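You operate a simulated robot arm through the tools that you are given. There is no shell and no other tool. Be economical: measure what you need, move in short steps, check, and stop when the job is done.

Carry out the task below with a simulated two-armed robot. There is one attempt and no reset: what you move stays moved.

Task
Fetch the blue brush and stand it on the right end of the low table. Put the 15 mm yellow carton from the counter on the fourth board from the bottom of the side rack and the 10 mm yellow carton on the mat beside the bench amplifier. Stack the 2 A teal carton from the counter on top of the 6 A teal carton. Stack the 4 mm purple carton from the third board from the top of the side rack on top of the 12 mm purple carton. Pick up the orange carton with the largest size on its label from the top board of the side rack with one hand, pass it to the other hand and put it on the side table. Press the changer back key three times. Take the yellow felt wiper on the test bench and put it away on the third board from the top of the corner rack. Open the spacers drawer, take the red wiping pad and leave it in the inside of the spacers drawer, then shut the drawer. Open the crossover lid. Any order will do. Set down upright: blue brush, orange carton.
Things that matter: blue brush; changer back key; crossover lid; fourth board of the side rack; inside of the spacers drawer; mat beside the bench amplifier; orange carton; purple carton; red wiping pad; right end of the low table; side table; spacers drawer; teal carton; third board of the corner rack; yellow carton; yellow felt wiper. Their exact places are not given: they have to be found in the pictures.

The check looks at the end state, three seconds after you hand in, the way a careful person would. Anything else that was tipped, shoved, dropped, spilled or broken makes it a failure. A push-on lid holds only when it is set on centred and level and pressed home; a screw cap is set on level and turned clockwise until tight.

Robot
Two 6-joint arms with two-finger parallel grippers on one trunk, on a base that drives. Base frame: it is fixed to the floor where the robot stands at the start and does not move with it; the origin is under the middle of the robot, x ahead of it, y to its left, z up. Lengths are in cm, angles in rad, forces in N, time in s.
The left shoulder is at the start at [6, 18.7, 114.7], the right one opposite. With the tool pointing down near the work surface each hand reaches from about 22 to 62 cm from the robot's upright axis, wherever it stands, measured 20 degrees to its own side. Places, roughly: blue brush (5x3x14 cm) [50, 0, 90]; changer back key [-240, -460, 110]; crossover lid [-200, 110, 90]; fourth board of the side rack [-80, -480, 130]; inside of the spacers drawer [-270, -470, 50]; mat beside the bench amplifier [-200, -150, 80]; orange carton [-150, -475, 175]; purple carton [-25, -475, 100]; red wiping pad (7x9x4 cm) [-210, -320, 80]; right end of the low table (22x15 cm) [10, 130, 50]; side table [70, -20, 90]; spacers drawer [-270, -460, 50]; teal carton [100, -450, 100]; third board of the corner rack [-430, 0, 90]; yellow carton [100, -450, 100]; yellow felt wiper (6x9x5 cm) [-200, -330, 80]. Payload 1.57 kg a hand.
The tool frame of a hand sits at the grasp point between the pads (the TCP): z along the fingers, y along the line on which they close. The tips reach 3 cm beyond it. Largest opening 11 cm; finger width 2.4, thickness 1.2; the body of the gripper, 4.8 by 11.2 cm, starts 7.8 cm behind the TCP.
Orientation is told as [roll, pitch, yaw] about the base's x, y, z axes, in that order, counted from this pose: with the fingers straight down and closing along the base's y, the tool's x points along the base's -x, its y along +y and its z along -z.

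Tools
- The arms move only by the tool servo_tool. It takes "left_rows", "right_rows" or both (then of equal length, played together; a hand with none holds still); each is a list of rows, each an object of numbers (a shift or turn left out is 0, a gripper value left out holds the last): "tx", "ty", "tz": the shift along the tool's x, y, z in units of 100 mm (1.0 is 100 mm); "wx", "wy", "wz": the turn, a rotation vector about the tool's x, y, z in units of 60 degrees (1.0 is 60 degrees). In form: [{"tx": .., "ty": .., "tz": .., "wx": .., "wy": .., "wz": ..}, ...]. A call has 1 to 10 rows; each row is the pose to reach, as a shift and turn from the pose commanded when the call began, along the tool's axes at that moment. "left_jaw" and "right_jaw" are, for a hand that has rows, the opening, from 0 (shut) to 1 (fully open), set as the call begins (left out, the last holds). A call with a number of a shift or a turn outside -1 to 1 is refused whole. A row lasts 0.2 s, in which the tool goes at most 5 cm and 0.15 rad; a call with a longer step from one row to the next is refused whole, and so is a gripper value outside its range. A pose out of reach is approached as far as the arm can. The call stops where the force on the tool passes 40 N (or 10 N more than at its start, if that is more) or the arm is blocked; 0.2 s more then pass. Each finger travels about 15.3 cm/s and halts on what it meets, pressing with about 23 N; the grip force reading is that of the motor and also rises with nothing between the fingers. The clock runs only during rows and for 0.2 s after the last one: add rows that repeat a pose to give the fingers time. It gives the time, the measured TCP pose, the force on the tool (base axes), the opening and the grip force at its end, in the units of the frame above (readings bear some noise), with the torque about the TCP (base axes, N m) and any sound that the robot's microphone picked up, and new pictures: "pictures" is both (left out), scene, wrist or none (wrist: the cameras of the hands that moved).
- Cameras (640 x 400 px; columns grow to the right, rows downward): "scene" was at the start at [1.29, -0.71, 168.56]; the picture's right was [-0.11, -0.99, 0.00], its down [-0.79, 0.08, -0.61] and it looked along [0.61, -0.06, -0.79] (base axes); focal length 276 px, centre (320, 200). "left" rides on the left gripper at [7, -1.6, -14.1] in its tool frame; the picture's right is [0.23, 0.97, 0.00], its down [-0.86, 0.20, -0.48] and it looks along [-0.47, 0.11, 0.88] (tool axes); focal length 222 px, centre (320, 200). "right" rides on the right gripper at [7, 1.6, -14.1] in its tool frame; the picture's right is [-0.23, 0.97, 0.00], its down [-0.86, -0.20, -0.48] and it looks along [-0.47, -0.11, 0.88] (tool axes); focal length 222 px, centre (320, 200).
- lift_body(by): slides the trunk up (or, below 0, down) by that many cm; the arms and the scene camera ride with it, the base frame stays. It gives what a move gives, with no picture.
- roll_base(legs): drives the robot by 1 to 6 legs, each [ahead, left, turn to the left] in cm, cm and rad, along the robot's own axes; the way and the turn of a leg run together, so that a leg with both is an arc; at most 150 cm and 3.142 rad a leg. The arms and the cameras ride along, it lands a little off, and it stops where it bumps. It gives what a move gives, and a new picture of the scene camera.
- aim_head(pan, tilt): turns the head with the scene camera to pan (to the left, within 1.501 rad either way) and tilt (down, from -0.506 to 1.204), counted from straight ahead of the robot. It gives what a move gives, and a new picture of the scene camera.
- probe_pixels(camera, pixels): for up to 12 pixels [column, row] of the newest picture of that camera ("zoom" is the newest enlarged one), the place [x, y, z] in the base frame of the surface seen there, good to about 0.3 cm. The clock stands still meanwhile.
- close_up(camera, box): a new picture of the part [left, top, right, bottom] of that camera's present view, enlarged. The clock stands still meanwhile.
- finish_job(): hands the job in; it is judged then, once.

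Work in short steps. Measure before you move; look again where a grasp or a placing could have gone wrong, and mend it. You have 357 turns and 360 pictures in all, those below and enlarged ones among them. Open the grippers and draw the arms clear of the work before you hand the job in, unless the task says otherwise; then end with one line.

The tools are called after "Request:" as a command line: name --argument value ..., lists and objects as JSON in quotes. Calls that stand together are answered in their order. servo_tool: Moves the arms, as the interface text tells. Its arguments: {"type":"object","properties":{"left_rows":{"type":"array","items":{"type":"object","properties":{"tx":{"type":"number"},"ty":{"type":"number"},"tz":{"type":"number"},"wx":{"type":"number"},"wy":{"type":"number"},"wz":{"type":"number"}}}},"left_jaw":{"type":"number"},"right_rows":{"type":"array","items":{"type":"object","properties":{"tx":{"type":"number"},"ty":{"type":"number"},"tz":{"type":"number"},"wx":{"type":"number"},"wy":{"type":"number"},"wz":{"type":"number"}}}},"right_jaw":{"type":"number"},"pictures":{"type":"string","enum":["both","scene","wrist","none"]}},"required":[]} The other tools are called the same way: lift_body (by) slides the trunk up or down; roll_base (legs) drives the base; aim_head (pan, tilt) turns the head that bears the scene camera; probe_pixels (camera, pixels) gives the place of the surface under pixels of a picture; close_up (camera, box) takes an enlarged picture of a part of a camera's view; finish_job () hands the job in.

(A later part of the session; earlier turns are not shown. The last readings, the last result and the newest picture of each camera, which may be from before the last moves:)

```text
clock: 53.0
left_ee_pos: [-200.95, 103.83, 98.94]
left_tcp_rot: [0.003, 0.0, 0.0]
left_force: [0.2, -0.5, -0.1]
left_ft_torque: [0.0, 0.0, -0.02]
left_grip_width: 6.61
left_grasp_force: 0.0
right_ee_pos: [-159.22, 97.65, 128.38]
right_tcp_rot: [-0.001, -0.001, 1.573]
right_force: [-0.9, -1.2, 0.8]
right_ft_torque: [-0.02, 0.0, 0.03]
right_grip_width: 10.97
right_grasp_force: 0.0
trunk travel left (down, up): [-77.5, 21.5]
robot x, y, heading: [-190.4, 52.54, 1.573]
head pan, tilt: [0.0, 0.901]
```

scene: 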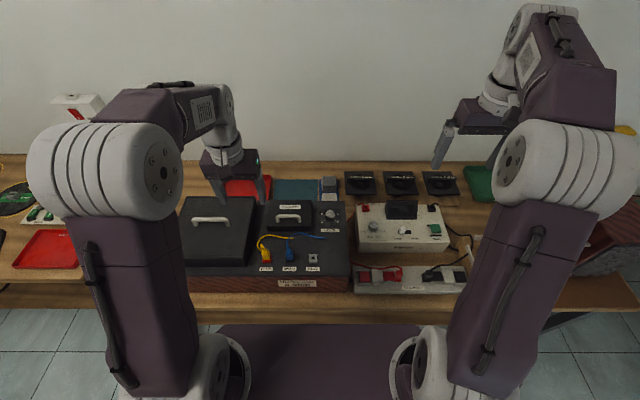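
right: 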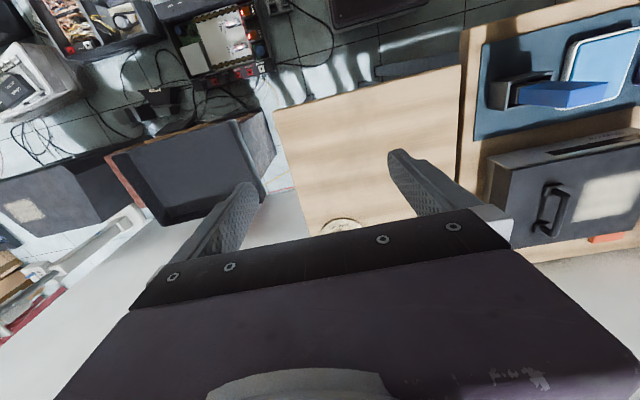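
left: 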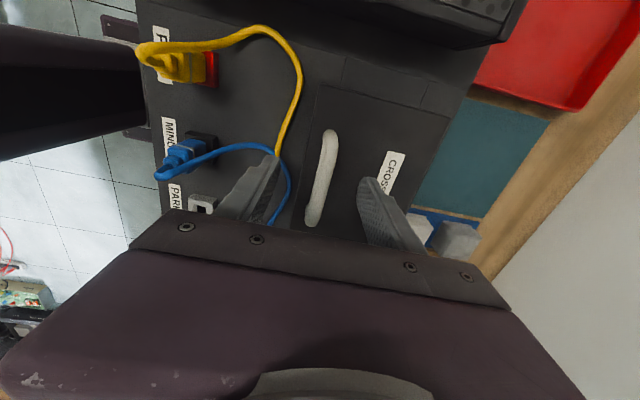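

Bar is between the fingers. Close, then start lifting slightly along an arc.

Request:
servo_tool --left_rows '[{}, {}, {}]' --left_jaw 0 --pictures "none"

Request:
servo_tool --left_rows '[{"tz": -0.06, "ty": 0.03}, {"tz": -0.12, "ty": 0.07}, {"tz": -0.18, "ty": 0.12}]' --pictures "both"

```text
clock: 53.8
left_ee_pos: [-200.92, 104.02, 98.9]
left_tcp_rot: [0.005, 0.0, -0.002]
left_force: [-0.3, 4.4, 0.8]
left_ft_torque: [0.09, 0.01, -0.02]
left_grip_width: 1.16
left_grasp_force: 29.1
right_ee_pos: [-159.09, 97.67, 128.31]
right_tcp_rot: [-0.001, -0.001, 1.571]
right_force: [0.8, 0.2, -0.1]
right_ft_torque: [-0.02, 0.02, 0.0]
right_grip_width: 11.01
right_grasp_force: 0.0
trunk travel left (down, up): [-77.5, 21.5]
robot x, y, heading: [-190.25, 52.74, 1.572]
head pan, tilt: [0.0, 0.901]
```

```text
clock: 54.6
left_ee_pos: [-200.96, 105.32, 100.73]
left_tcp_rot: [0.004, 0.001, 0.0]
left_force: [3.4, 3.7, -3.5]
left_ft_torque: [-0.06, -0.18, -0.17]
left_grip_width: 1.16
left_grasp_force: 28.6
right_ee_pos: [-158.92, 97.76, 128.2]
right_tcp_rot: [0.0, 0.002, 1.572]
right_force: [0.0, -0.6, 0.1]
right_ft_torque: [0.02, -0.01, -0.02]
right_grip_width: 11.01
right_grasp_force: 0.1
trunk travel left (down, up): [-77.5, 21.5]
robot x, y, heading: [-190.23, 52.61, 1.574]
head pan, tilt: [0.0, 0.901]
```

scene: 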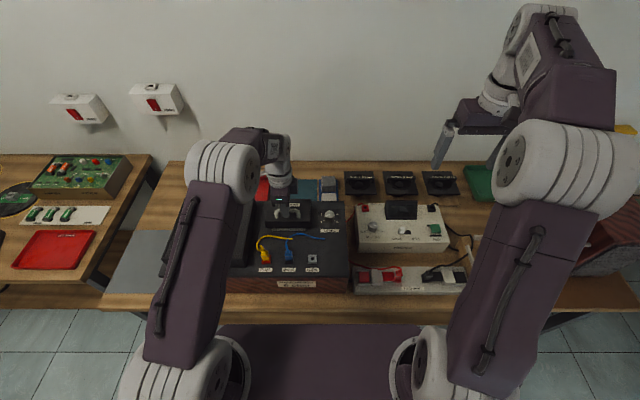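
left: 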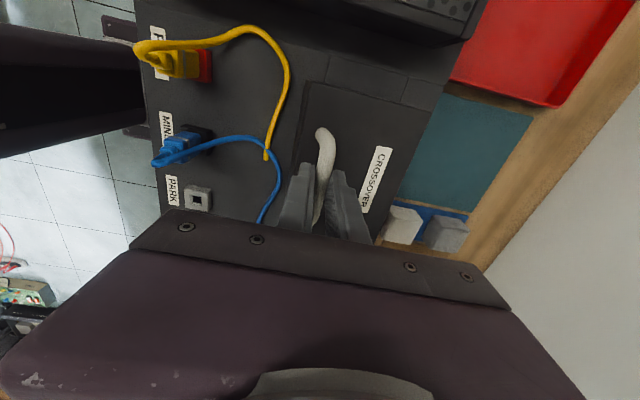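

Forces are small. I'll enlarge to see whether the lid is rotating.

Request:
close_up --camera "scene" --box '[240, 185, 340, 247]'

Request:
probe_pixels --camera "left" --pixels '[[310, 90], [304, 130], [400, 110], [425, 120], [375, 170]]'

```text
6.40 times, centred on (290, 216) of scene
```

zoom: 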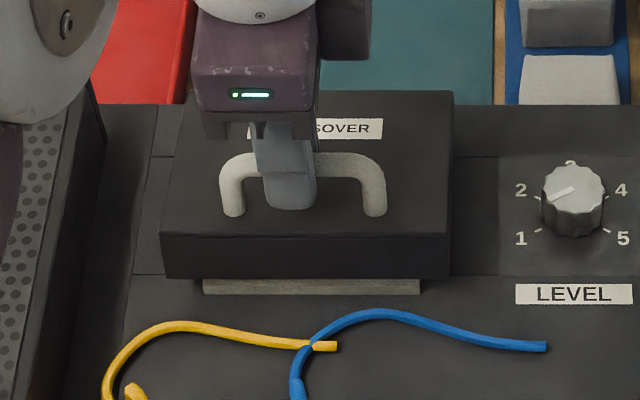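

```text
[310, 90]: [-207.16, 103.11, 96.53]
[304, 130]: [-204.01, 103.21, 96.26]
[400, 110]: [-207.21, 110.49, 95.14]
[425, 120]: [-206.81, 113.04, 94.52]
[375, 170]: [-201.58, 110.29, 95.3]
```

The lid rises at the front and hinges at the back bottom (about y 113.2, z 91). I'll follow the arc to about 54°.

Request:
servo_tool --left_rows '[{"tz": -0.066, "ty": 0.13}, {"tz": -0.13, "ty": 0.23}, {"tz": -0.2, "ty": 0.37}, {"tz": -0.25, "ty": 0.51}, {"tz": -0.28, "ty": 0.66}, {"tz": -0.29, "ty": 0.8}]' --pictures "wrist"

Request:
close_up --camera "scene" --box '[240, 165, 340, 227]'

```text
clock: 56.0
left_ee_pos: [-200.92, 112.16, 103.97]
left_tcp_rot: [0.009, -0.002, 0.0]
left_force: [4.6, -1.9, 19.1]
left_ft_torque: [0.01, -0.23, -0.67]
left_grip_width: 1.15
left_grasp_force: 29.2
left hand out of reach, approached as far as the arm can: row 6
right_ee_pos: [-158.94, 97.4, 128.33]
right_tcp_rot: [0.001, -0.003, 1.572]
right_force: [0.2, 1.1, 0.4]
right_ft_torque: [0.04, -0.01, -0.01]
right_grip_width: 10.99
right_grasp_force: 0.2
trunk travel left (down, up): [-77.5, 21.5]
robot x, y, heading: [-190.48, 52.54, 1.571]
head pan, tilt: [0.0, 0.901]
```

left: 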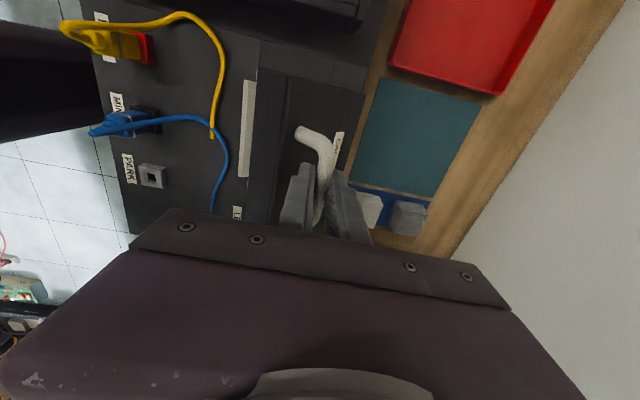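

```text
6.40 times, centred on (290, 196) of scene
```

zoom: 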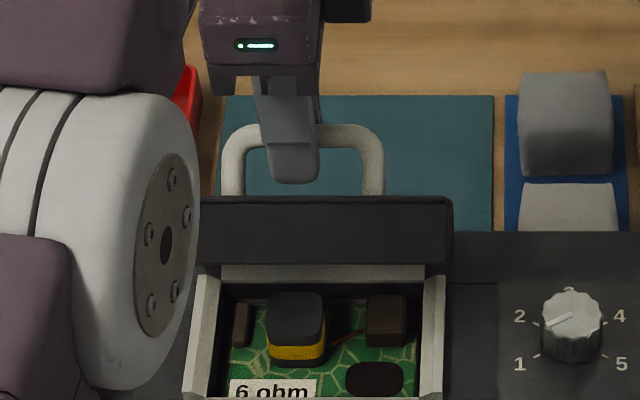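

Lid is at about 50° and the arm is at its reach limit. I'll tilt the hand (fingers outward) and continue pushing it past the balance point.

Request:
servo_tool --left_rows '[{"wx": -0.14, "ty": 0.08}, {"wx": -0.28, "ty": 0.18, "tz": 0.02}, {"wx": -0.42, "ty": 0.3, "tz": 0.04}, {"wx": -0.5, "ty": 0.42, "tz": 0.08}, {"wx": -0.5, "ty": 0.54, "tz": 0.14}]' --pictures "wrist"

Request:
close_up --camera "scene" --box '[240, 165, 340, 227]'

```text
clock: 57.2
left_ee_pos: [-201.06, 117.2, 102.4]
left_tcp_rot: [0.532, 0.003, 0.001]
left_force: [3.8, -9.3, 15.7]
left_ft_torque: [-1.46, -0.73, -1.33]
left_grip_width: 1.15
left_grasp_force: 29.2
right_ee_pos: [-158.96, 97.08, 128.44]
right_tcp_rot: [-0.001, -0.004, 1.57]
right_force: [0.6, -0.4, 0.2]
right_ft_torque: [0.03, -0.01, -0.03]
right_grip_width: 11.01
right_grasp_force: 0.1
trunk travel left (down, up): [-77.5, 21.5]
robot x, y, heading: [-190.37, 53.05, 1.568]
head pan, tilt: [0.0, 0.901]
```

left: 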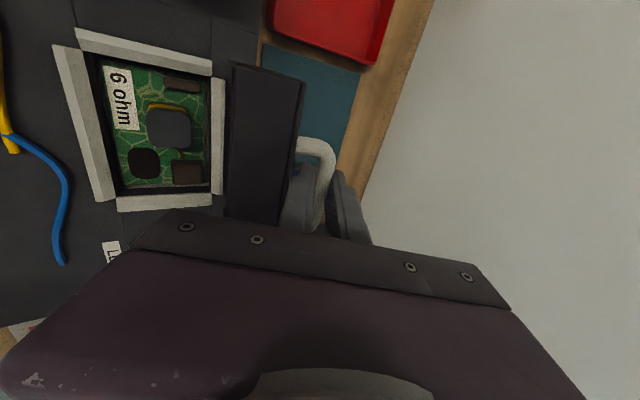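

```text
6.40 times, centred on (290, 196) of scene
```

zoom: 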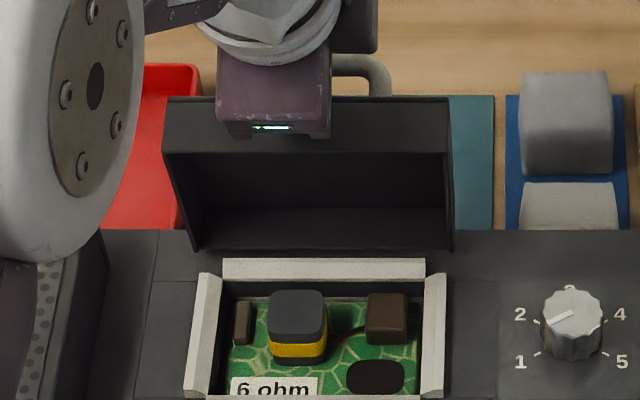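

Lid is at about 80°. Push a bit further, then open the fingers and withdraw straight up.

Request:
servo_tool --left_rows '[{"ty": 0.06, "tz": 0.07}, {"ty": 0.12, "tz": 0.14}, {"ty": 0.165, "tz": 0.21}]' --pictures "none"

Request:
servo_tool --left_rows '[{}, {}]' --left_jaw 0.3 --pictures "wrist"

Request:
close_up --camera "scene" --box '[240, 165, 340, 227]'

```text
clock: 57.6
left_ee_pos: [-200.97, 117.37, 102.52]
left_tcp_rot: [0.524, 0.003, -0.001]
left_force: [1.8, -20.7, 29.2]
left_ft_torque: [-3.43, -0.27, -0.96]
left_grip_width: 1.15
left_grasp_force: 28.9
right_ee_pos: [-159.07, 96.99, 128.42]
right_tcp_rot: [0.0, -0.005, 1.571]
right_force: [0.3, 0.5, 0.6]
right_ft_torque: [-0.07, 0.0, 0.05]
right_grip_width: 11.01
right_grasp_force: 0.1
trunk travel left (down, up): [-77.5, 21.5]
robot x, y, heading: [-190.24, 52.76, 1.572]
head pan, tilt: [0.0, 0.901]
stopped in row 1 (left hand): the force on the tool passed its limit (the readings are from after the stop); the commanded pose is now the measured one
```

```text
clock: 58.2
left_ee_pos: [-201.05, 117.63, 102.76]
left_tcp_rot: [0.533, 0.002, -0.002]
left_force: [-1.0, -7.4, 42.3]
left_ft_torque: [-2.38, -0.01, -0.63]
left_grip_width: 1.96
left_grasp_force: 0.1
right_ee_pos: [-159.07, 96.81, 128.51]
right_tcp_rot: [-0.001, -0.005, 1.57]
right_force: [0.0, 0.4, 0.4]
right_ft_torque: [0.01, 0.01, 0.0]
right_grip_width: 10.99
right_grasp_force: 0.0
trunk travel left (down, up): [-77.5, 21.5]
robot x, y, heading: [-190.24, 52.73, 1.576]
head pan, tilt: [0.0, 0.901]
```

left: 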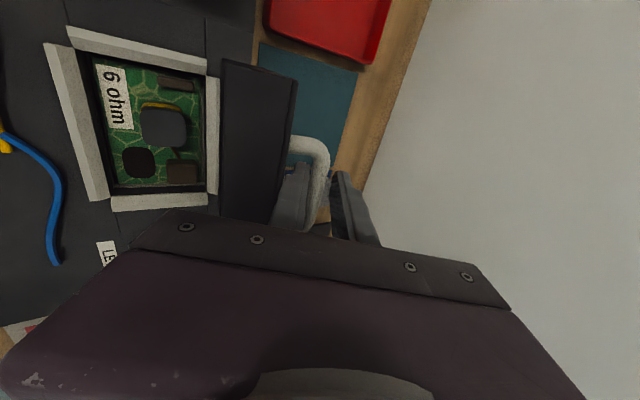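

```text
6.40 times, centred on (290, 196) of scene
```

zoom: 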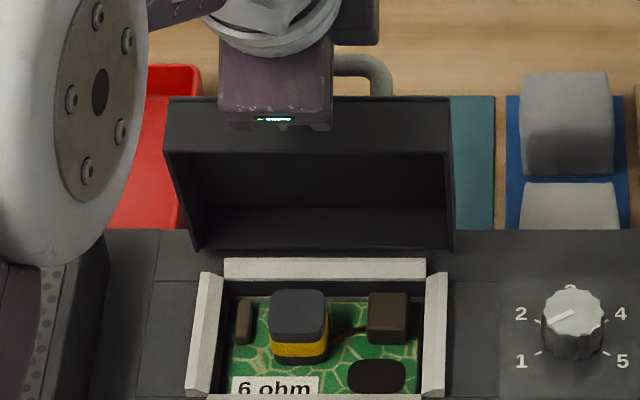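

The hand presses the lid's upper edge (42 N). I'll ease straight up in small steps, and check whether the lid stays.

Request:
servo_tool --left_rows '[{"tz": -0.043, "ty": 0.025}, {"tz": -0.086, "ty": 0.05}, {"tz": -0.129, "ty": 0.076}, {"tz": -0.172, "ty": 0.1}]' --left_jaw 0.36 --pictures "wrist"

Request:
close_up --camera "scene" --box '[240, 165, 340, 227]'

```text
clock: 59.2
left_ee_pos: [-201.06, 117.84, 104.06]
left_tcp_rot: [0.521, 0.001, 0.0]
left_force: [0.7, -2.1, -3.6]
left_ft_torque: [-0.04, 0.07, 0.02]
left_grip_width: 4.27
left_grasp_force: 1.7
right_ee_pos: [-159.09, 97.57, 128.14]
right_tcp_rot: [-0.003, 0.001, 1.571]
right_force: [0.3, -0.3, 0.0]
right_ft_torque: [-0.01, -0.01, -0.01]
right_grip_width: 10.99
right_grasp_force: 0.1
trunk travel left (down, up): [-77.5, 21.5]
robot x, y, heading: [-190.36, 53.12, 1.572]
head pan, tilt: [0.0, 0.901]
```

left: 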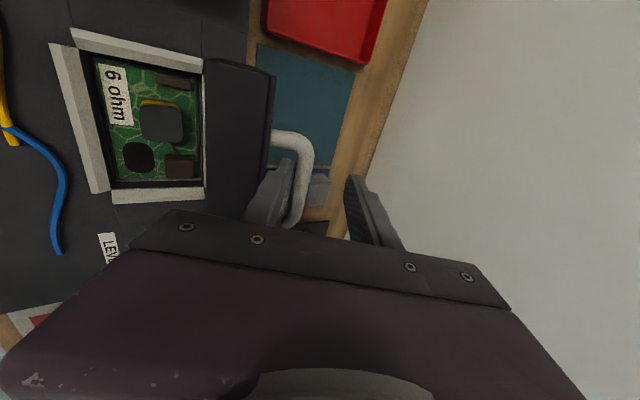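

```text
6.40 times, centred on (290, 196) of scene
```

zoom: 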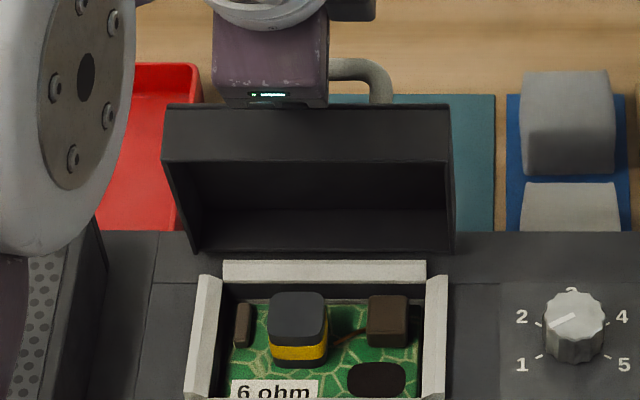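

The front finger pressed the lid slightly closed. I'll re-close on the bar and pull purely in +y to push the lid beyond vertical.

Request:
servo_tool --left_rows '[{}, {}]' --left_jaw 0.0 --pictures "none"

Request:
servo_tool --left_rows '[{"ty": 0.08, "tz": 0.045}, {"ty": 0.16, "tz": 0.09}, {"ty": 0.24, "tz": 0.135}, {"ty": 0.32, "tz": 0.18}]' --pictures "wrist"

Request:
close_up --camera "scene" --box '[240, 165, 340, 227]'

```text
clock: 59.7
left_ee_pos: [-201.02, 117.17, 103.15]
left_tcp_rot: [0.493, 0.009, -0.002]
left_force: [0.6, -2.4, -3.7]
left_ft_torque: [-0.2, 0.46, -0.46]
left_grip_width: 1.15
left_grasp_force: 28.9
right_ee_pos: [-158.99, 97.55, 128.27]
right_tcp_rot: [0.001, -0.001, 1.57]
right_force: [0.5, 0.4, 0.2]
right_ft_torque: [0.0, -0.01, -0.04]
right_grip_width: 11.02
right_grasp_force: 0.0
trunk travel left (down, up): [-77.5, 21.5]
robot x, y, heading: [-190.47, 52.48, 1.572]
head pan, tilt: [0.0, 0.901]
stopped in row 2 (left hand): the force on the tool passed its limit (the readings are from after the stop); the commanded pose is now the measured one
```

```text
clock: 60.4
left_ee_pos: [-201.08, 117.88, 102.89]
left_tcp_rot: [0.47, 0.011, 0.004]
left_force: [-1.9, -18.6, 20.9]
left_ft_torque: [-3.0, -0.73, -0.71]
left_grip_width: 1.13
left_grasp_force: 28.8
right_ee_pos: [-159.05, 97.02, 128.61]
right_tcp_rot: [0.0, -0.004, 1.571]
right_force: [-0.8, 1.2, 0.2]
right_ft_torque: [-0.04, 0.0, -0.01]
right_grip_width: 11.04
right_grasp_force: 0.0
trunk travel left (down, up): [-77.5, 21.5]
robot x, y, heading: [-190.19, 52.82, 1.57]
head pan, tilt: [0.0, 0.901]
stopped in row 3 (left hand): the force on the tool passed its limit (the readings are from after the stop); the commanded pose is now the measured one
```

left: 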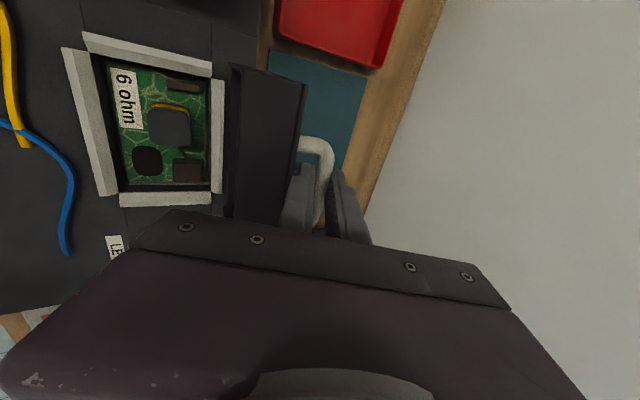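

```text
6.40 times, centred on (290, 196) of scene
```

zoom: 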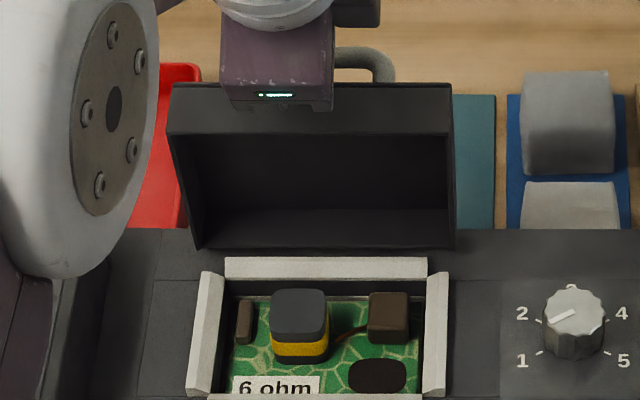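

Probing the lid's inner face for its angle.

Request:
probe_pixels --camera "zoom" --pixels '[[310, 150], [310, 200], [310, 140], [220, 88], [440, 90], [440, 125], [200, 240]]'

```text
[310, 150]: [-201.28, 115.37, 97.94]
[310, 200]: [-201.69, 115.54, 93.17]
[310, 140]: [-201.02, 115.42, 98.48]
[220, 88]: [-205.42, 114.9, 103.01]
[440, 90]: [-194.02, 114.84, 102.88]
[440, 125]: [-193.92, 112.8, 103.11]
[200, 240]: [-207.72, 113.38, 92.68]
```

The lid is at about 88°, past its balance point. Open a little and draw up and slightly outward so that the finger doesn't drag the lid shut.

Request:
servo_tool --left_rows '[{"ty": 0.036, "tz": -0.04}, {"ty": 0.072, "tz": -0.075}, {"ty": 0.12, "tz": -0.13}, {"ty": 0.167, "tz": -0.195}, {"ty": 0.23, "tz": -0.275}, {"ty": 0.293, "tz": -0.355}]' --left_jaw 0.2 --pictures "wrist"

Request:
close_up --camera "scene" --box '[240, 165, 340, 227]'

```text
clock: 61.8
left_ee_pos: [-200.96, 119.51, 107.05]
left_tcp_rot: [0.473, 0.009, 0.002]
left_force: [-0.2, 0.7, -1.1]
left_ft_torque: [0.07, -0.06, 0.03]
left_grip_width: 2.19
left_grasp_force: 0.0
right_ee_pos: [-159.1, 97.61, 128.16]
right_tcp_rot: [0.001, 0.001, 1.569]
right_force: [0.0, 0.0, -0.4]
right_ft_torque: [-0.03, 0.0, -0.02]
right_grip_width: 11.02
right_grasp_force: 0.0
trunk travel left (down, up): [-77.5, 21.5]
robot x, y, heading: [-190.33, 52.22, 1.571]
head pan, tilt: [0.0, 0.901]
```

left: 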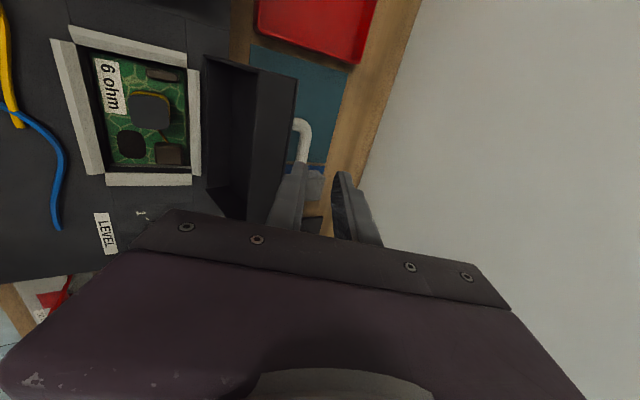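

```text
6.40 times, centred on (290, 196) of scene
```

zoom: 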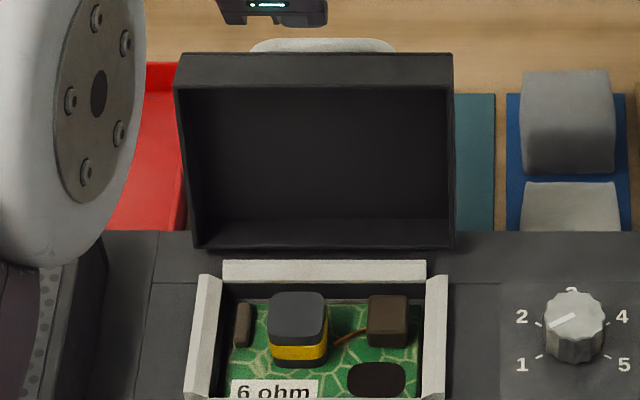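

The lid has swung past vertical and rests open. Raise the hand straight up and restore its orientation.

Request:
servo_tool --left_rows '[{"ty": 0.2, "tz": -0.4}, {"ty": 0.4, "tz": -0.8}, {"ty": 0.4, "tz": -1.0}]' --pictures "none"

Request:
servo_tool --left_rows '[{"wx": 0.14, "tz": -0.2}, {"wx": 0.28, "tz": -0.4}, {"wx": 0.42, "tz": -0.5}, {"wx": 0.452, "tz": -0.5, "ty": -0.4}, {"wx": 0.452, "tz": -0.5, "ty": -0.8}]' --pictures "none"

Request:
servo_tool --left_rows '[{"wz": -0.14}, {"wz": -0.28}, {"wz": -0.42}, {"wz": -0.56}, {"wz": -0.7}, {"wz": -0.84}, {"wz": -0.98}]' --pictures "none"

Request:
servo_tool --left_rows '[{"wz": -0.13}, {"wz": -0.26}, {"wz": -0.39}, {"wz": -0.52}]' --pictures "scene"

```text
clock: 62.5
left_ee_pos: [-200.93, 118.52, 117.7]
left_tcp_rot: [0.468, 0.008, 0.003]
left_force: [0.0, -0.9, -0.2]
left_ft_torque: [0.0, 0.03, 0.0]
left_grip_width: 2.19
left_grasp_force: 0.1
right_ee_pos: [-159.21, 97.47, 128.3]
right_tcp_rot: [0.0, 0.002, 1.572]
right_force: [-0.4, 0.4, 0.0]
right_ft_torque: [0.02, -0.01, 0.03]
right_grip_width: 11.03
right_grasp_force: 0.0
trunk travel left (down, up): [-77.5, 21.5]
robot x, y, heading: [-190.18, 52.61, 1.568]
head pan, tilt: [0.0, 0.901]
```

```text
clock: 63.8
left_ee_pos: [-200.96, 108.8, 118.32]
left_tcp_rot: [-0.004, 0.009, 0.003]
left_force: [-0.3, -0.2, 0.6]
left_ft_torque: [-0.01, -0.03, 0.02]
left_grip_width: 2.23
left_grasp_force: 0.0
left hand out of reach, approached as far as the arm can: row 1, 2, 3, 4
right_ee_pos: [-159.13, 97.4, 128.26]
right_tcp_rot: [0.0, -0.002, 1.572]
right_force: [-0.9, -0.5, -0.4]
right_ft_torque: [0.0, 0.02, -0.02]
right_grip_width: 10.99
right_grasp_force: 0.1
trunk travel left (down, up): [-77.5, 21.5]
robot x, y, heading: [-190.23, 52.61, 1.575]
head pan, tilt: [0.0, 0.901]
```

```text
clock: 65.3
left_ee_pos: [-200.97, 108.81, 118.41]
left_tcp_rot: [0.007, 0.009, 1.031]
left_force: [-0.4, 0.0, -0.6]
left_ft_torque: [0.01, -0.02, 0.02]
left_grip_width: 2.18
left_grasp_force: 0.1
left hand out of reach, approached as far as the arm can: row 3
right_ee_pos: [-159.04, 97.63, 128.16]
right_tcp_rot: [0.001, 0.002, 1.573]
right_force: [0.0, -0.9, 0.8]
right_ft_torque: [0.0, -0.05, -0.02]
right_grip_width: 10.99
right_grasp_force: 0.0
trunk travel left (down, up): [-77.5, 21.5]
robot x, y, heading: [-190.32, 52.74, 1.573]
head pan, tilt: [0.0, 0.901]
```

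```text
clock: 66.3
left_ee_pos: [-200.93, 108.89, 118.31]
left_tcp_rot: [0.009, 0.005, 1.576]
left_force: [-1.1, -0.2, 0.4]
left_ft_torque: [-0.01, 0.0, 0.03]
left_grip_width: 2.21
left_grasp_force: 0.1
right_ee_pos: [-159.13, 97.55, 128.15]
right_tcp_rot: [-0.001, 0.001, 1.57]
right_force: [0.3, -0.2, -0.5]
right_ft_torque: [-0.03, 0.03, 0.0]
right_grip_width: 11.0
right_grasp_force: 0.2
trunk travel left (down, up): [-77.5, 21.5]
robot x, y, heading: [-190.25, 52.8, 1.572]
head pan, tilt: [0.0, 0.901]
```

scene: 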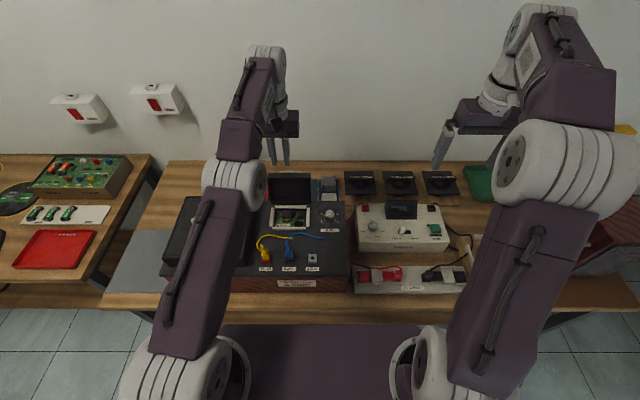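

Lid stays open. I'll bring the left hand in, retreat, and turn to face -y to survey the middle of the room.

Request:
servo_tool --left_rows '[{"tx": 0.45, "ty": 0.2}, {"tx": 0.9, "ty": 0.4}, {"tx": 1.0, "ty": 0.8}, {"tx": 1.0, "ty": 1.0}]' --pictures "none"

Request:
roll_base --legs '[[-40, 0, 0], [0, 0, -1.571], [0, 0, -1.571]]'

Request:
aim_head --pan 0.0 --tilt 0.35

```text
clock: 67.3
left_ee_pos: [-208.38, 106.9, 123.63]
left_tcp_rot: [0.011, 0.011, 1.574]
left_force: [-0.3, 0.5, 0.2]
left_ft_torque: [-0.03, 0.05, 0.0]
left_grip_width: 2.21
left_grasp_force: 0.1
left hand out of reach, approached as far as the arm can: row 1, 2, 3, 4
right_ee_pos: [-158.94, 97.57, 128.15]
right_tcp_rot: [-0.001, 0.001, 1.572]
right_force: [-0.3, 0.2, -1.1]
right_ft_torque: [0.0, 0.03, 0.04]
right_grip_width: 11.0
right_grasp_force: 0.1
trunk travel left (down, up): [-77.5, 21.5]
robot x, y, heading: [-190.3, 53.11, 1.573]
head pan, tilt: [0.0, 0.901]
```

```text
clock: 77.5
left_ee_pos: [-171.79, -41.22, 123.76]
left_tcp_rot: [0.008, 0.011, -1.561]
left_force: [0.8, -0.9, 0.5]
left_ft_torque: [0.03, 0.01, 0.03]
left_grip_width: 2.19
left_grasp_force: 0.1
right_ee_pos: [-221.13, -32.24, 128.2]
right_tcp_rot: [0.0, -0.001, -1.564]
right_force: [1.4, 0.4, 0.4]
right_ft_torque: [0.01, 0.02, -0.02]
right_grip_width: 11.0
right_grasp_force: 0.1
trunk travel left (down, up): [-77.5, 21.5]
robot x, y, heading: [-190.4, 12.68, -1.563]
head pan, tilt: [0.0, 0.901]
```

scene: 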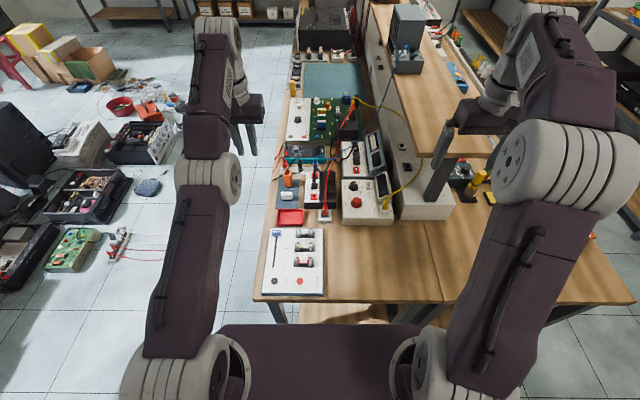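

```text
clock: 78.4
left_ee_pos: [-171.66, -41.16, 123.83]
left_tcp_rot: [0.01, 0.01, -1.56]
left_force: [-0.3, -0.2, -0.4]
left_ft_torque: [-0.01, 0.02, 0.05]
left_grip_width: 2.22
left_grasp_force: 0.0
right_ee_pos: [-221.14, -32.34, 128.34]
right_tcp_rot: [0.0, -0.001, -1.565]
right_force: [0.4, 1.0, -1.3]
right_ft_torque: [0.01, -0.01, 0.03]
right_grip_width: 10.99
right_grasp_force: 0.0
trunk travel left (down, up): [-77.5, 21.5]
robot x, y, heading: [-190.47, 12.71, -1.562]
head pan, tilt: [0.0, 0.351]
```

scene: 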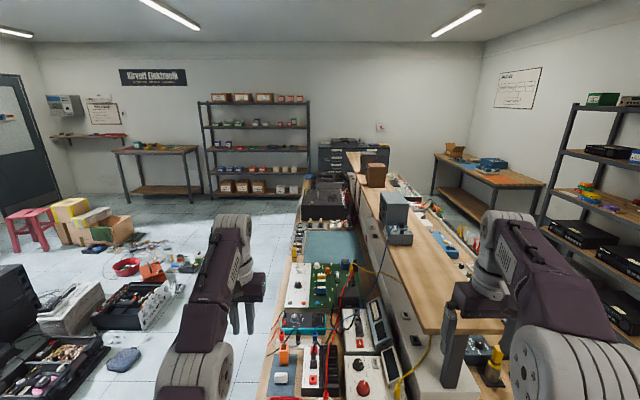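

A good overview. I'll probe key points to map the aisle, clutter and racks.

Request:
probe_pixels --camera "scene" --pixels '[[278, 345], [300, 200], [335, 255], [215, 195], [310, 195], [300, 165], [95, 330], [150, 285], [190, 268], [120, 360], [75, 225], [110, 240]]'

Request:
probe_pixels --camera "scene" --pixels '[[360, 150], [380, 175], [345, 180], [190, 200], [130, 205], [200, 105], [308, 105], [400, 185], [240, 250], [560, 190], [200, 290], [350, 165]]'

Request:
close_up --camera "scene" --box '[190, 80, 430, 230]'

Request:
close_up --camera "scene" --box '[250, 180, 450, 305]'

```text
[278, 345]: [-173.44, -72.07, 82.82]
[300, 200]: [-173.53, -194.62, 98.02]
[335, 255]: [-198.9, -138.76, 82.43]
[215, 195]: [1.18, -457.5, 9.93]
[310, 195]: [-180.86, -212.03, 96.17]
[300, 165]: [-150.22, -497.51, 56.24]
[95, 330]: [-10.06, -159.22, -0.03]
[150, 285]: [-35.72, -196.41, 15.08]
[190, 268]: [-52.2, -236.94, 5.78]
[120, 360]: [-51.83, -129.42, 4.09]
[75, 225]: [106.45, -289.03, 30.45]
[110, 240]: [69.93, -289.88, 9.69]
```

```text
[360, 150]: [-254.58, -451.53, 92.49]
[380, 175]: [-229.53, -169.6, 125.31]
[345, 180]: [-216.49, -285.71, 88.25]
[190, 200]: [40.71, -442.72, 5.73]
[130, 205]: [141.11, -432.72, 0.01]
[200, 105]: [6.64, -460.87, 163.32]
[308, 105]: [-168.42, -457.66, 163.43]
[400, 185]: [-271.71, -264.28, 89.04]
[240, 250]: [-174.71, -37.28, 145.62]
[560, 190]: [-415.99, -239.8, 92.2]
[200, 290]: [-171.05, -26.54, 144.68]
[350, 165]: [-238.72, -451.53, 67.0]
```

```text
2.67 times, centred on (310, 155) of scene
```

zoom: 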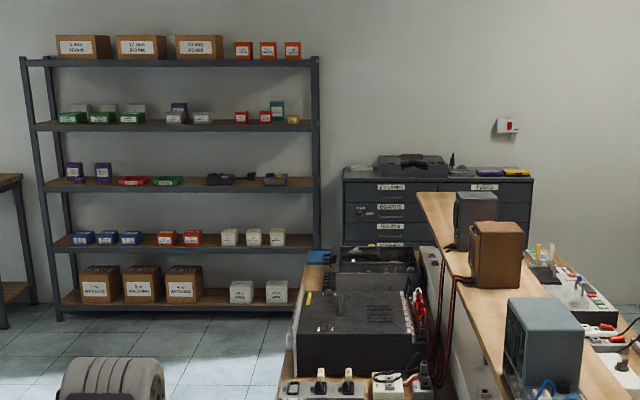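

```text
3.20 times, centred on (350, 242) of scene
```

zoom: 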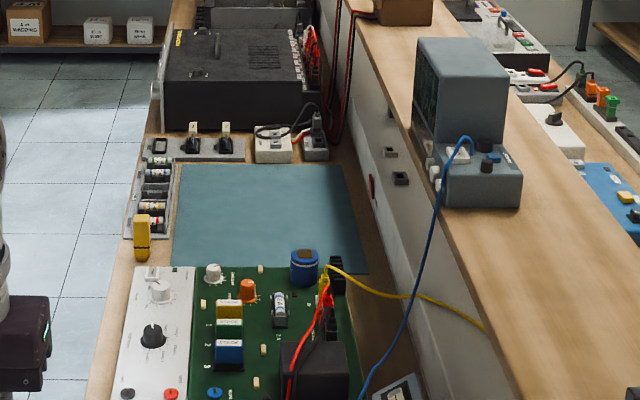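

Route: the aisle at x≈-112 between the island (edge x≈-165) and the floor clutter (x≥-60). I'll drive along it to y≈-325 and face the test bench.

Request:
roll_base --legs '[[0, 78, 0], [120, 0, 0], [120, 0, 0], [97, 0, 0], [0, 0, -1.575]]'

Request:
aim_head --pan 0.0 --tilt 0.8

```text
clock: 102.8
left_ee_pos: [-163.49, -345.92, 123.82]
left_tcp_rot: [0.009, 0.012, 3.123]
left_force: [0.1, -0.4, 0.1]
left_ft_torque: [-0.01, 0.05, 0.02]
left_grip_width: 2.21
left_grasp_force: 0.1
right_ee_pos: [-152.92, -296.81, 128.25]
right_tcp_rot: [0.0, 0.001, 3.12]
right_force: [-0.6, -0.1, -0.2]
right_ft_torque: [-0.03, 0.0, -0.04]
right_grip_width: 11.01
right_grasp_force: 0.1
trunk travel left (down, up): [-77.5, 21.5]
robot x, y, heading: [-108.75, -329.35, 3.123]
head pan, tilt: [0.0, 0.351]
```

scene: 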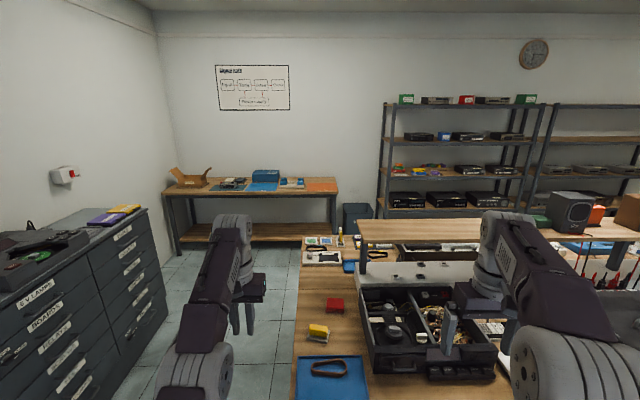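

```text
clock: 103.7
left_ee_pos: [-163.36, -345.96, 123.67]
left_tcp_rot: [0.009, 0.012, 3.122]
left_force: [-0.3, 0.3, -0.2]
left_ft_torque: [0.0, 0.03, 0.01]
left_grip_width: 2.22
left_grasp_force: 0.0
right_ee_pos: [-152.91, -296.76, 128.22]
right_tcp_rot: [0.0, -0.001, 3.117]
right_force: [0.0, -0.2, -0.1]
right_ft_torque: [-0.02, 0.0, 0.0]
right_grip_width: 11.01
right_grasp_force: 0.0
trunk travel left (down, up): [-77.5, 21.5]
robot x, y, heading: [-108.81, -328.85, 3.115]
head pan, tilt: [0.0, 0.799]
```

scene: 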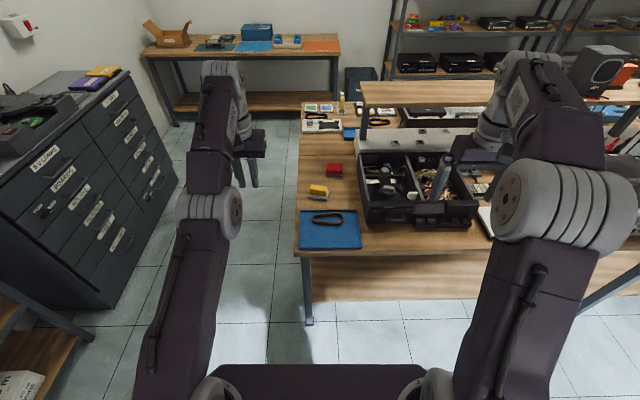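

Yellow wiper at (318,192), red pad at (333,170). I'll probe and enlarge them and the cabinet.

Request:
probe_pixels --camera "scene" --pixels '[[318, 190], [318, 197], [333, 168], [333, 174], [325, 205], [345, 195], [300, 245], [330, 250], [370, 200], [125, 75], [178, 185], [115, 308]]'

Request:
close_up --camera "scene" --box '[270, 120, 430, 220]'

Request:
close_up --camera "scene" --box '[0, 50, 200, 300]'

```text
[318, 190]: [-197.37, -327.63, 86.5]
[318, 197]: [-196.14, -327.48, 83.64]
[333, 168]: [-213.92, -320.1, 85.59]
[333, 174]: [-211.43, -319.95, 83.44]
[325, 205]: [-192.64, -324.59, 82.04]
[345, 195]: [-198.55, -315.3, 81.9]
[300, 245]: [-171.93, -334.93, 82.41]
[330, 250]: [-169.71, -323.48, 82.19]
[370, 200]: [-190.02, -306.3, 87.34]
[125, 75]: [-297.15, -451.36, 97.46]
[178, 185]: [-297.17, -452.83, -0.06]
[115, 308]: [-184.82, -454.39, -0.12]
```

```text
4.00 times, centred on (350, 170) of scene
```

zoom: 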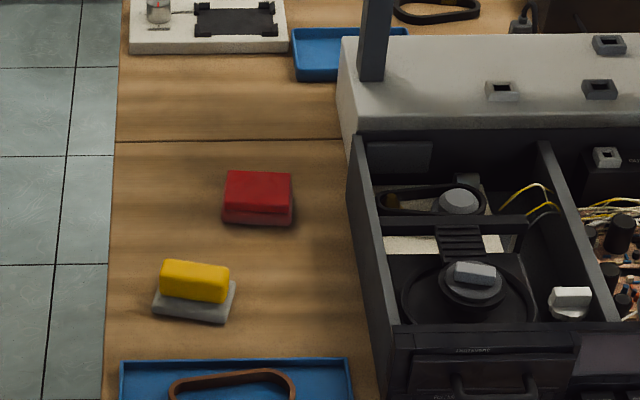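

```text
1.60 times, centred on (100, 175) of scene
```

zoom: 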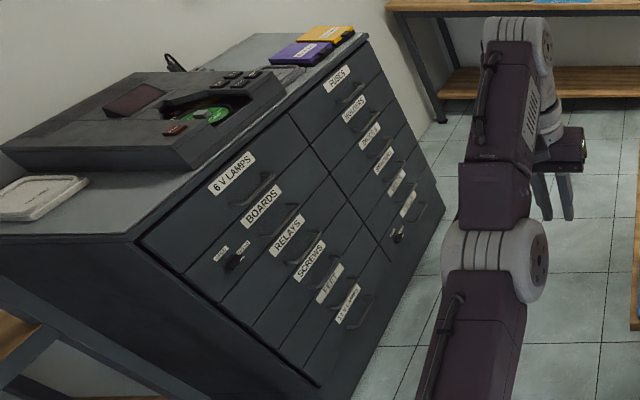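

The pad is too deep to reach from this side, so I'll go round to the island's end (edge y≈-336) and face +y from about (-203,-374).

Request:
roll_base --legs '[[0, 45, 0], [94, 0, 0], [0, 0, -1.547]]'

Request:
aim_head --pan 0.0 --tilt 0.95

```text
clock: 114.7
left_ee_pos: [-222.94, -317.85, 123.76]
left_tcp_rot: [0.009, 0.011, 1.578]
left_force: [0.1, 0.0, -0.3]
left_ft_torque: [-0.01, 0.02, 0.01]
left_grip_width: 2.19
left_grasp_force: 0.1
right_ee_pos: [-173.74, -326.92, 128.2]
right_tcp_rot: [-0.001, -0.001, 1.574]
right_force: [0.5, 0.0, 0.0]
right_ft_torque: [0.03, 0.02, 0.02]
right_grip_width: 10.99
right_grasp_force: 0.0
trunk travel left (down, up): [-77.5, 21.5]
robot x, y, heading: [-204.59, -371.61, 1.576]
head pan, tilt: [0.0, 0.799]
```

scene: 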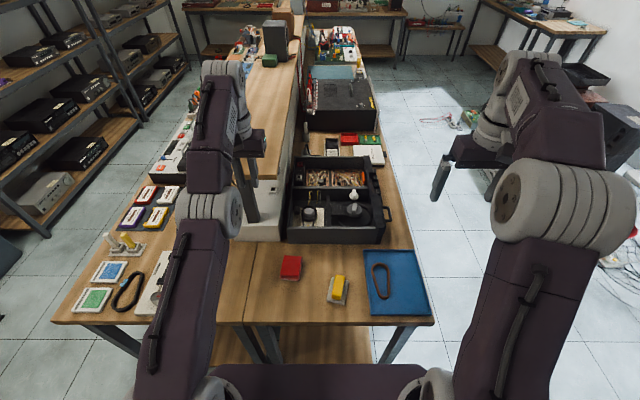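

```text
clock: 115.4
left_ee_pos: [-222.96, -317.83, 123.77]
left_tcp_rot: [0.007, 0.012, 1.577]
left_force: [0.0, 0.0, 0.1]
left_ft_torque: [0.0, 0.01, 0.0]
left_grip_width: 2.22
left_grasp_force: 0.1
right_ee_pos: [-173.77, -326.93, 128.2]
right_tcp_rot: [0.002, -0.001, 1.573]
right_force: [-0.4, -0.6, -0.4]
right_ft_torque: [-0.02, 0.03, 0.03]
right_grip_width: 10.99
right_grasp_force: 0.1
trunk travel left (down, up): [-77.5, 21.5]
robot x, y, heading: [-204.88, -371.77, 1.574]
head pan, tilt: [0.0, 0.949]
```

scene: 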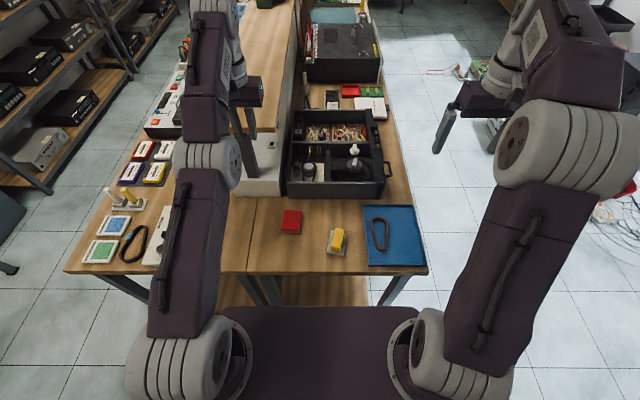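

Request:
close_up --camera "scene" --box '[250, 190, 380, 271]'

Request:
probe_pixels --camera "zoom" --pixels '[[165, 105], [240, 105], [168, 165], [235, 165], [200, 130], [200, 190], [155, 190], [405, 220], [390, 280], [440, 230], [470, 205], [425, 255]]'

```text
4.92 times, centred on (315, 230) of scene
```

zoom: 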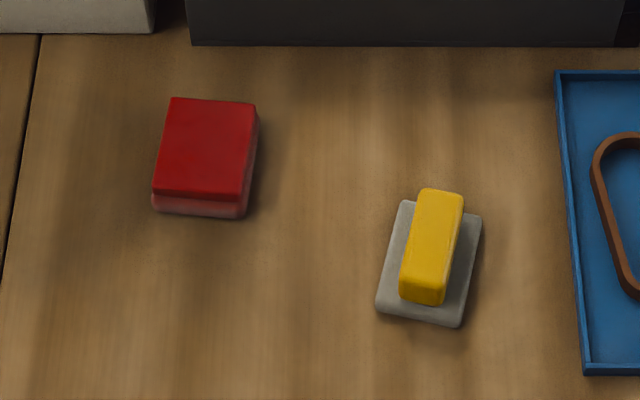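

```text
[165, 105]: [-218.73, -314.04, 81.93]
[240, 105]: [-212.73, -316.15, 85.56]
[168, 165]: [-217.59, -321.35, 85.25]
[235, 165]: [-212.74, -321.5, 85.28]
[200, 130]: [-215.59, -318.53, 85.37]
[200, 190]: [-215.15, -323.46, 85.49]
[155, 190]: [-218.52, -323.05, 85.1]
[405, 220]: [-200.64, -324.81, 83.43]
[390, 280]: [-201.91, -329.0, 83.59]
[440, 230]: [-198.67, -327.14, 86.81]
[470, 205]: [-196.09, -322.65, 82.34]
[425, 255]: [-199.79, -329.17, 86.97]
```

Pad centre about (-215.4,-319.8), top 85.4, 6.5 cm wide in x. Move the left hand above it, open.

Request:
servo_tool --left_rows '[{"ty": -0.4, "tx": 0.1}, {"ty": -0.75, "tx": 0.2}, {"ty": -0.75, "tx": 0.2, "tz": 0.45}, {"ty": -0.75, "tx": 0.2, "tz": 0.9}, {"ty": -0.75, "tx": 0.2, "tz": 1.0}]' --left_jaw 1.0 --pictures "none"

Request:
servo_tool --left_rows '[{"tz": 0.45}, {"tz": 0.9}, {"tz": 1.0}]' --pictures "wrist"

```text
clock: 116.6
left_ee_pos: [-215.05, -318.54, 123.68]
left_tcp_rot: [0.012, 0.011, 1.575]
left_force: [-0.7, -0.2, -0.8]
left_ft_torque: [0.0, 0.03, 0.0]
left_grip_width: 11.02
left_grasp_force: 0.1
left hand out of reach, approached as far as the arm can: row 1, 2, 3, 4, 5
right_ee_pos: [-173.6, -326.98, 128.33]
right_tcp_rot: [0.0, 0.002, 1.576]
right_force: [0.9, -1.0, -0.5]
right_ft_torque: [0.03, 0.0, 0.0]
right_grip_width: 11.02
right_grasp_force: 0.1
trunk travel left (down, up): [-77.5, 21.5]
robot x, y, heading: [-204.84, -371.68, 1.575]
head pan, tilt: [0.0, 0.949]
```

```text
clock: 117.4
left_ee_pos: [-215.08, -318.46, 123.64]
left_tcp_rot: [0.009, 0.009, 1.576]
left_force: [-1.0, -0.5, -0.6]
left_ft_torque: [0.01, -0.01, 0.03]
left_grip_width: 10.97
left_grasp_force: 0.1
left hand out of reach, approached as far as the arm can: row 1, 2, 3
right_ee_pos: [-173.54, -327.01, 128.28]
right_tcp_rot: [0.0, 0.0, 1.574]
right_force: [0.1, 0.3, -0.5]
right_ft_torque: [0.03, 0.03, -0.01]
right_grip_width: 10.98
right_grasp_force: 0.0
trunk travel left (down, up): [-77.5, 21.5]
robot x, y, heading: [-204.73, -371.85, 1.577]
head pan, tilt: [0.0, 0.949]
```

left: 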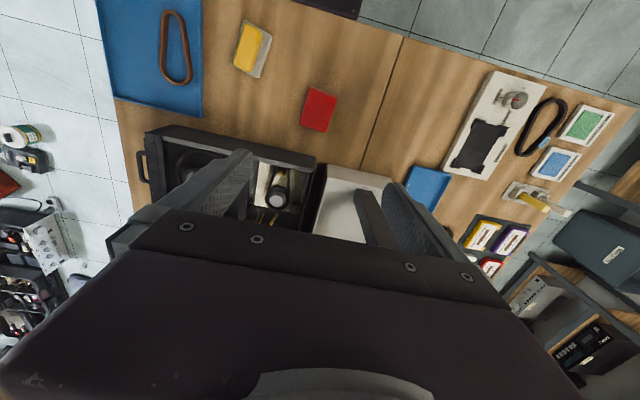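

The arm seems stuck near a stretched pose. I'll pull it back towards the robot first.

Request:
servo_tool --left_rows '[{"tx": 0.4}, {"tx": 0.8}, {"tx": 1.0}, {"tx": 1.0}]' --pictures "none"

Request:
servo_tool --left_rows '[{"tz": 0.4}, {"tz": 0.8}, {"tz": 1.0}]' --pictures "none"

```text
clock: 118.4
left_ee_pos: [-212.8, -319.08, 123.59]
left_tcp_rot: [0.01, 0.013, 1.575]
left_force: [-0.1, -0.6, 0.4]
left_ft_torque: [0.01, 0.0, 0.0]
left_grip_width: 11.02
left_grasp_force: 0.1
left hand out of reach, approached as far as the arm can: row 1, 2, 3, 4
right_ee_pos: [-173.53, -326.85, 128.34]
right_tcp_rot: [0.001, 0.0, 1.574]
right_force: [-0.1, -0.2, -0.1]
right_ft_torque: [0.01, -0.02, 0.0]
right_grip_width: 10.98
right_grasp_force: 0.0
trunk travel left (down, up): [-77.5, 21.5]
robot x, y, heading: [-204.82, -371.87, 1.574]
head pan, tilt: [0.0, 0.949]
```

```text
clock: 119.2
left_ee_pos: [-212.82, -318.88, 123.53]
left_tcp_rot: [0.009, 0.012, 1.575]
left_force: [-0.3, 0.1, -0.8]
left_ft_torque: [-0.03, -0.01, 0.04]
left_grip_width: 11.01
left_grasp_force: 0.0
left hand out of reach, approached as far as the arm can: row 1, 2, 3
right_ee_pos: [-173.67, -327.0, 128.15]
right_tcp_rot: [0.0, 0.0, 1.575]
right_force: [-0.4, -0.6, 0.1]
right_ft_torque: [-0.02, -0.01, -0.01]
right_grip_width: 11.03
right_grasp_force: 0.0
trunk travel left (down, up): [-77.5, 21.5]
robot x, y, heading: [-204.92, -372.1, 1.573]
head pan, tilt: [0.0, 0.949]
```

I'll try breaking the singular pose with a tilt of the hand.

Request:
servo_tool --left_rows '[{"wy": 0.1}, {"wy": 0.2}, {"wy": 0.3}, {"wy": 0.3}]' --pictures "scene"

Request:
servo_tool --left_rows '[{"tz": 0.3}, {"tz": 0.6}, {"tz": 0.9}]' --pictures "none"

```text
clock: 120.2
left_ee_pos: [-214.18, -324.45, 121.06]
left_tcp_rot: [0.008, 0.324, 1.581]
left_force: [0.7, 0.9, -0.5]
left_ft_torque: [0.0, 0.01, 0.02]
left_grip_width: 11.0
left_grasp_force: 0.1
left hand out of reach, approached as far as the arm can: row 1, 2, 3, 4
right_ee_pos: [-173.67, -326.89, 128.29]
right_tcp_rot: [0.001, -0.002, 1.574]
right_force: [0.2, 0.3, 0.0]
right_ft_torque: [-0.01, 0.0, 0.03]
right_grip_width: 10.96
right_grasp_force: 0.1
trunk travel left (down, up): [-77.5, 21.5]
robot x, y, heading: [-204.71, -372.0, 1.575]
head pan, tilt: [0.0, 0.949]
```

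scene: 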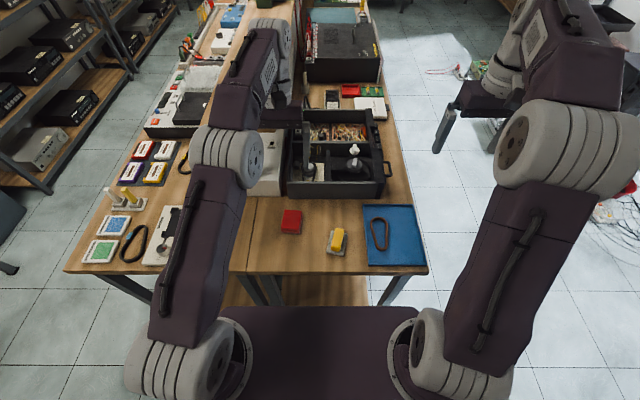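

```text
clock: 121.0
left_ee_pos: [-214.33, -327.39, 112.58]
left_tcp_rot: [0.009, 0.324, 1.577]
left_force: [-0.4, -0.1, 0.3]
left_ft_torque: [-0.05, 0.0, -0.02]
left_grip_width: 11.01
left_grasp_force: 0.1
right_ee_pos: [-173.63, -327.07, 128.13]
right_tcp_rot: [-0.001, 0.0, 1.575]
right_force: [-0.3, 0.3, -0.1]
right_ft_torque: [0.0, -0.01, -0.03]
right_grip_width: 10.98
right_grasp_force: 0.1
trunk travel left (down, up): [-77.5, 21.5]
robot x, y, heading: [-204.71, -371.72, 1.572]
head pan, tilt: [0.0, 0.949]
```

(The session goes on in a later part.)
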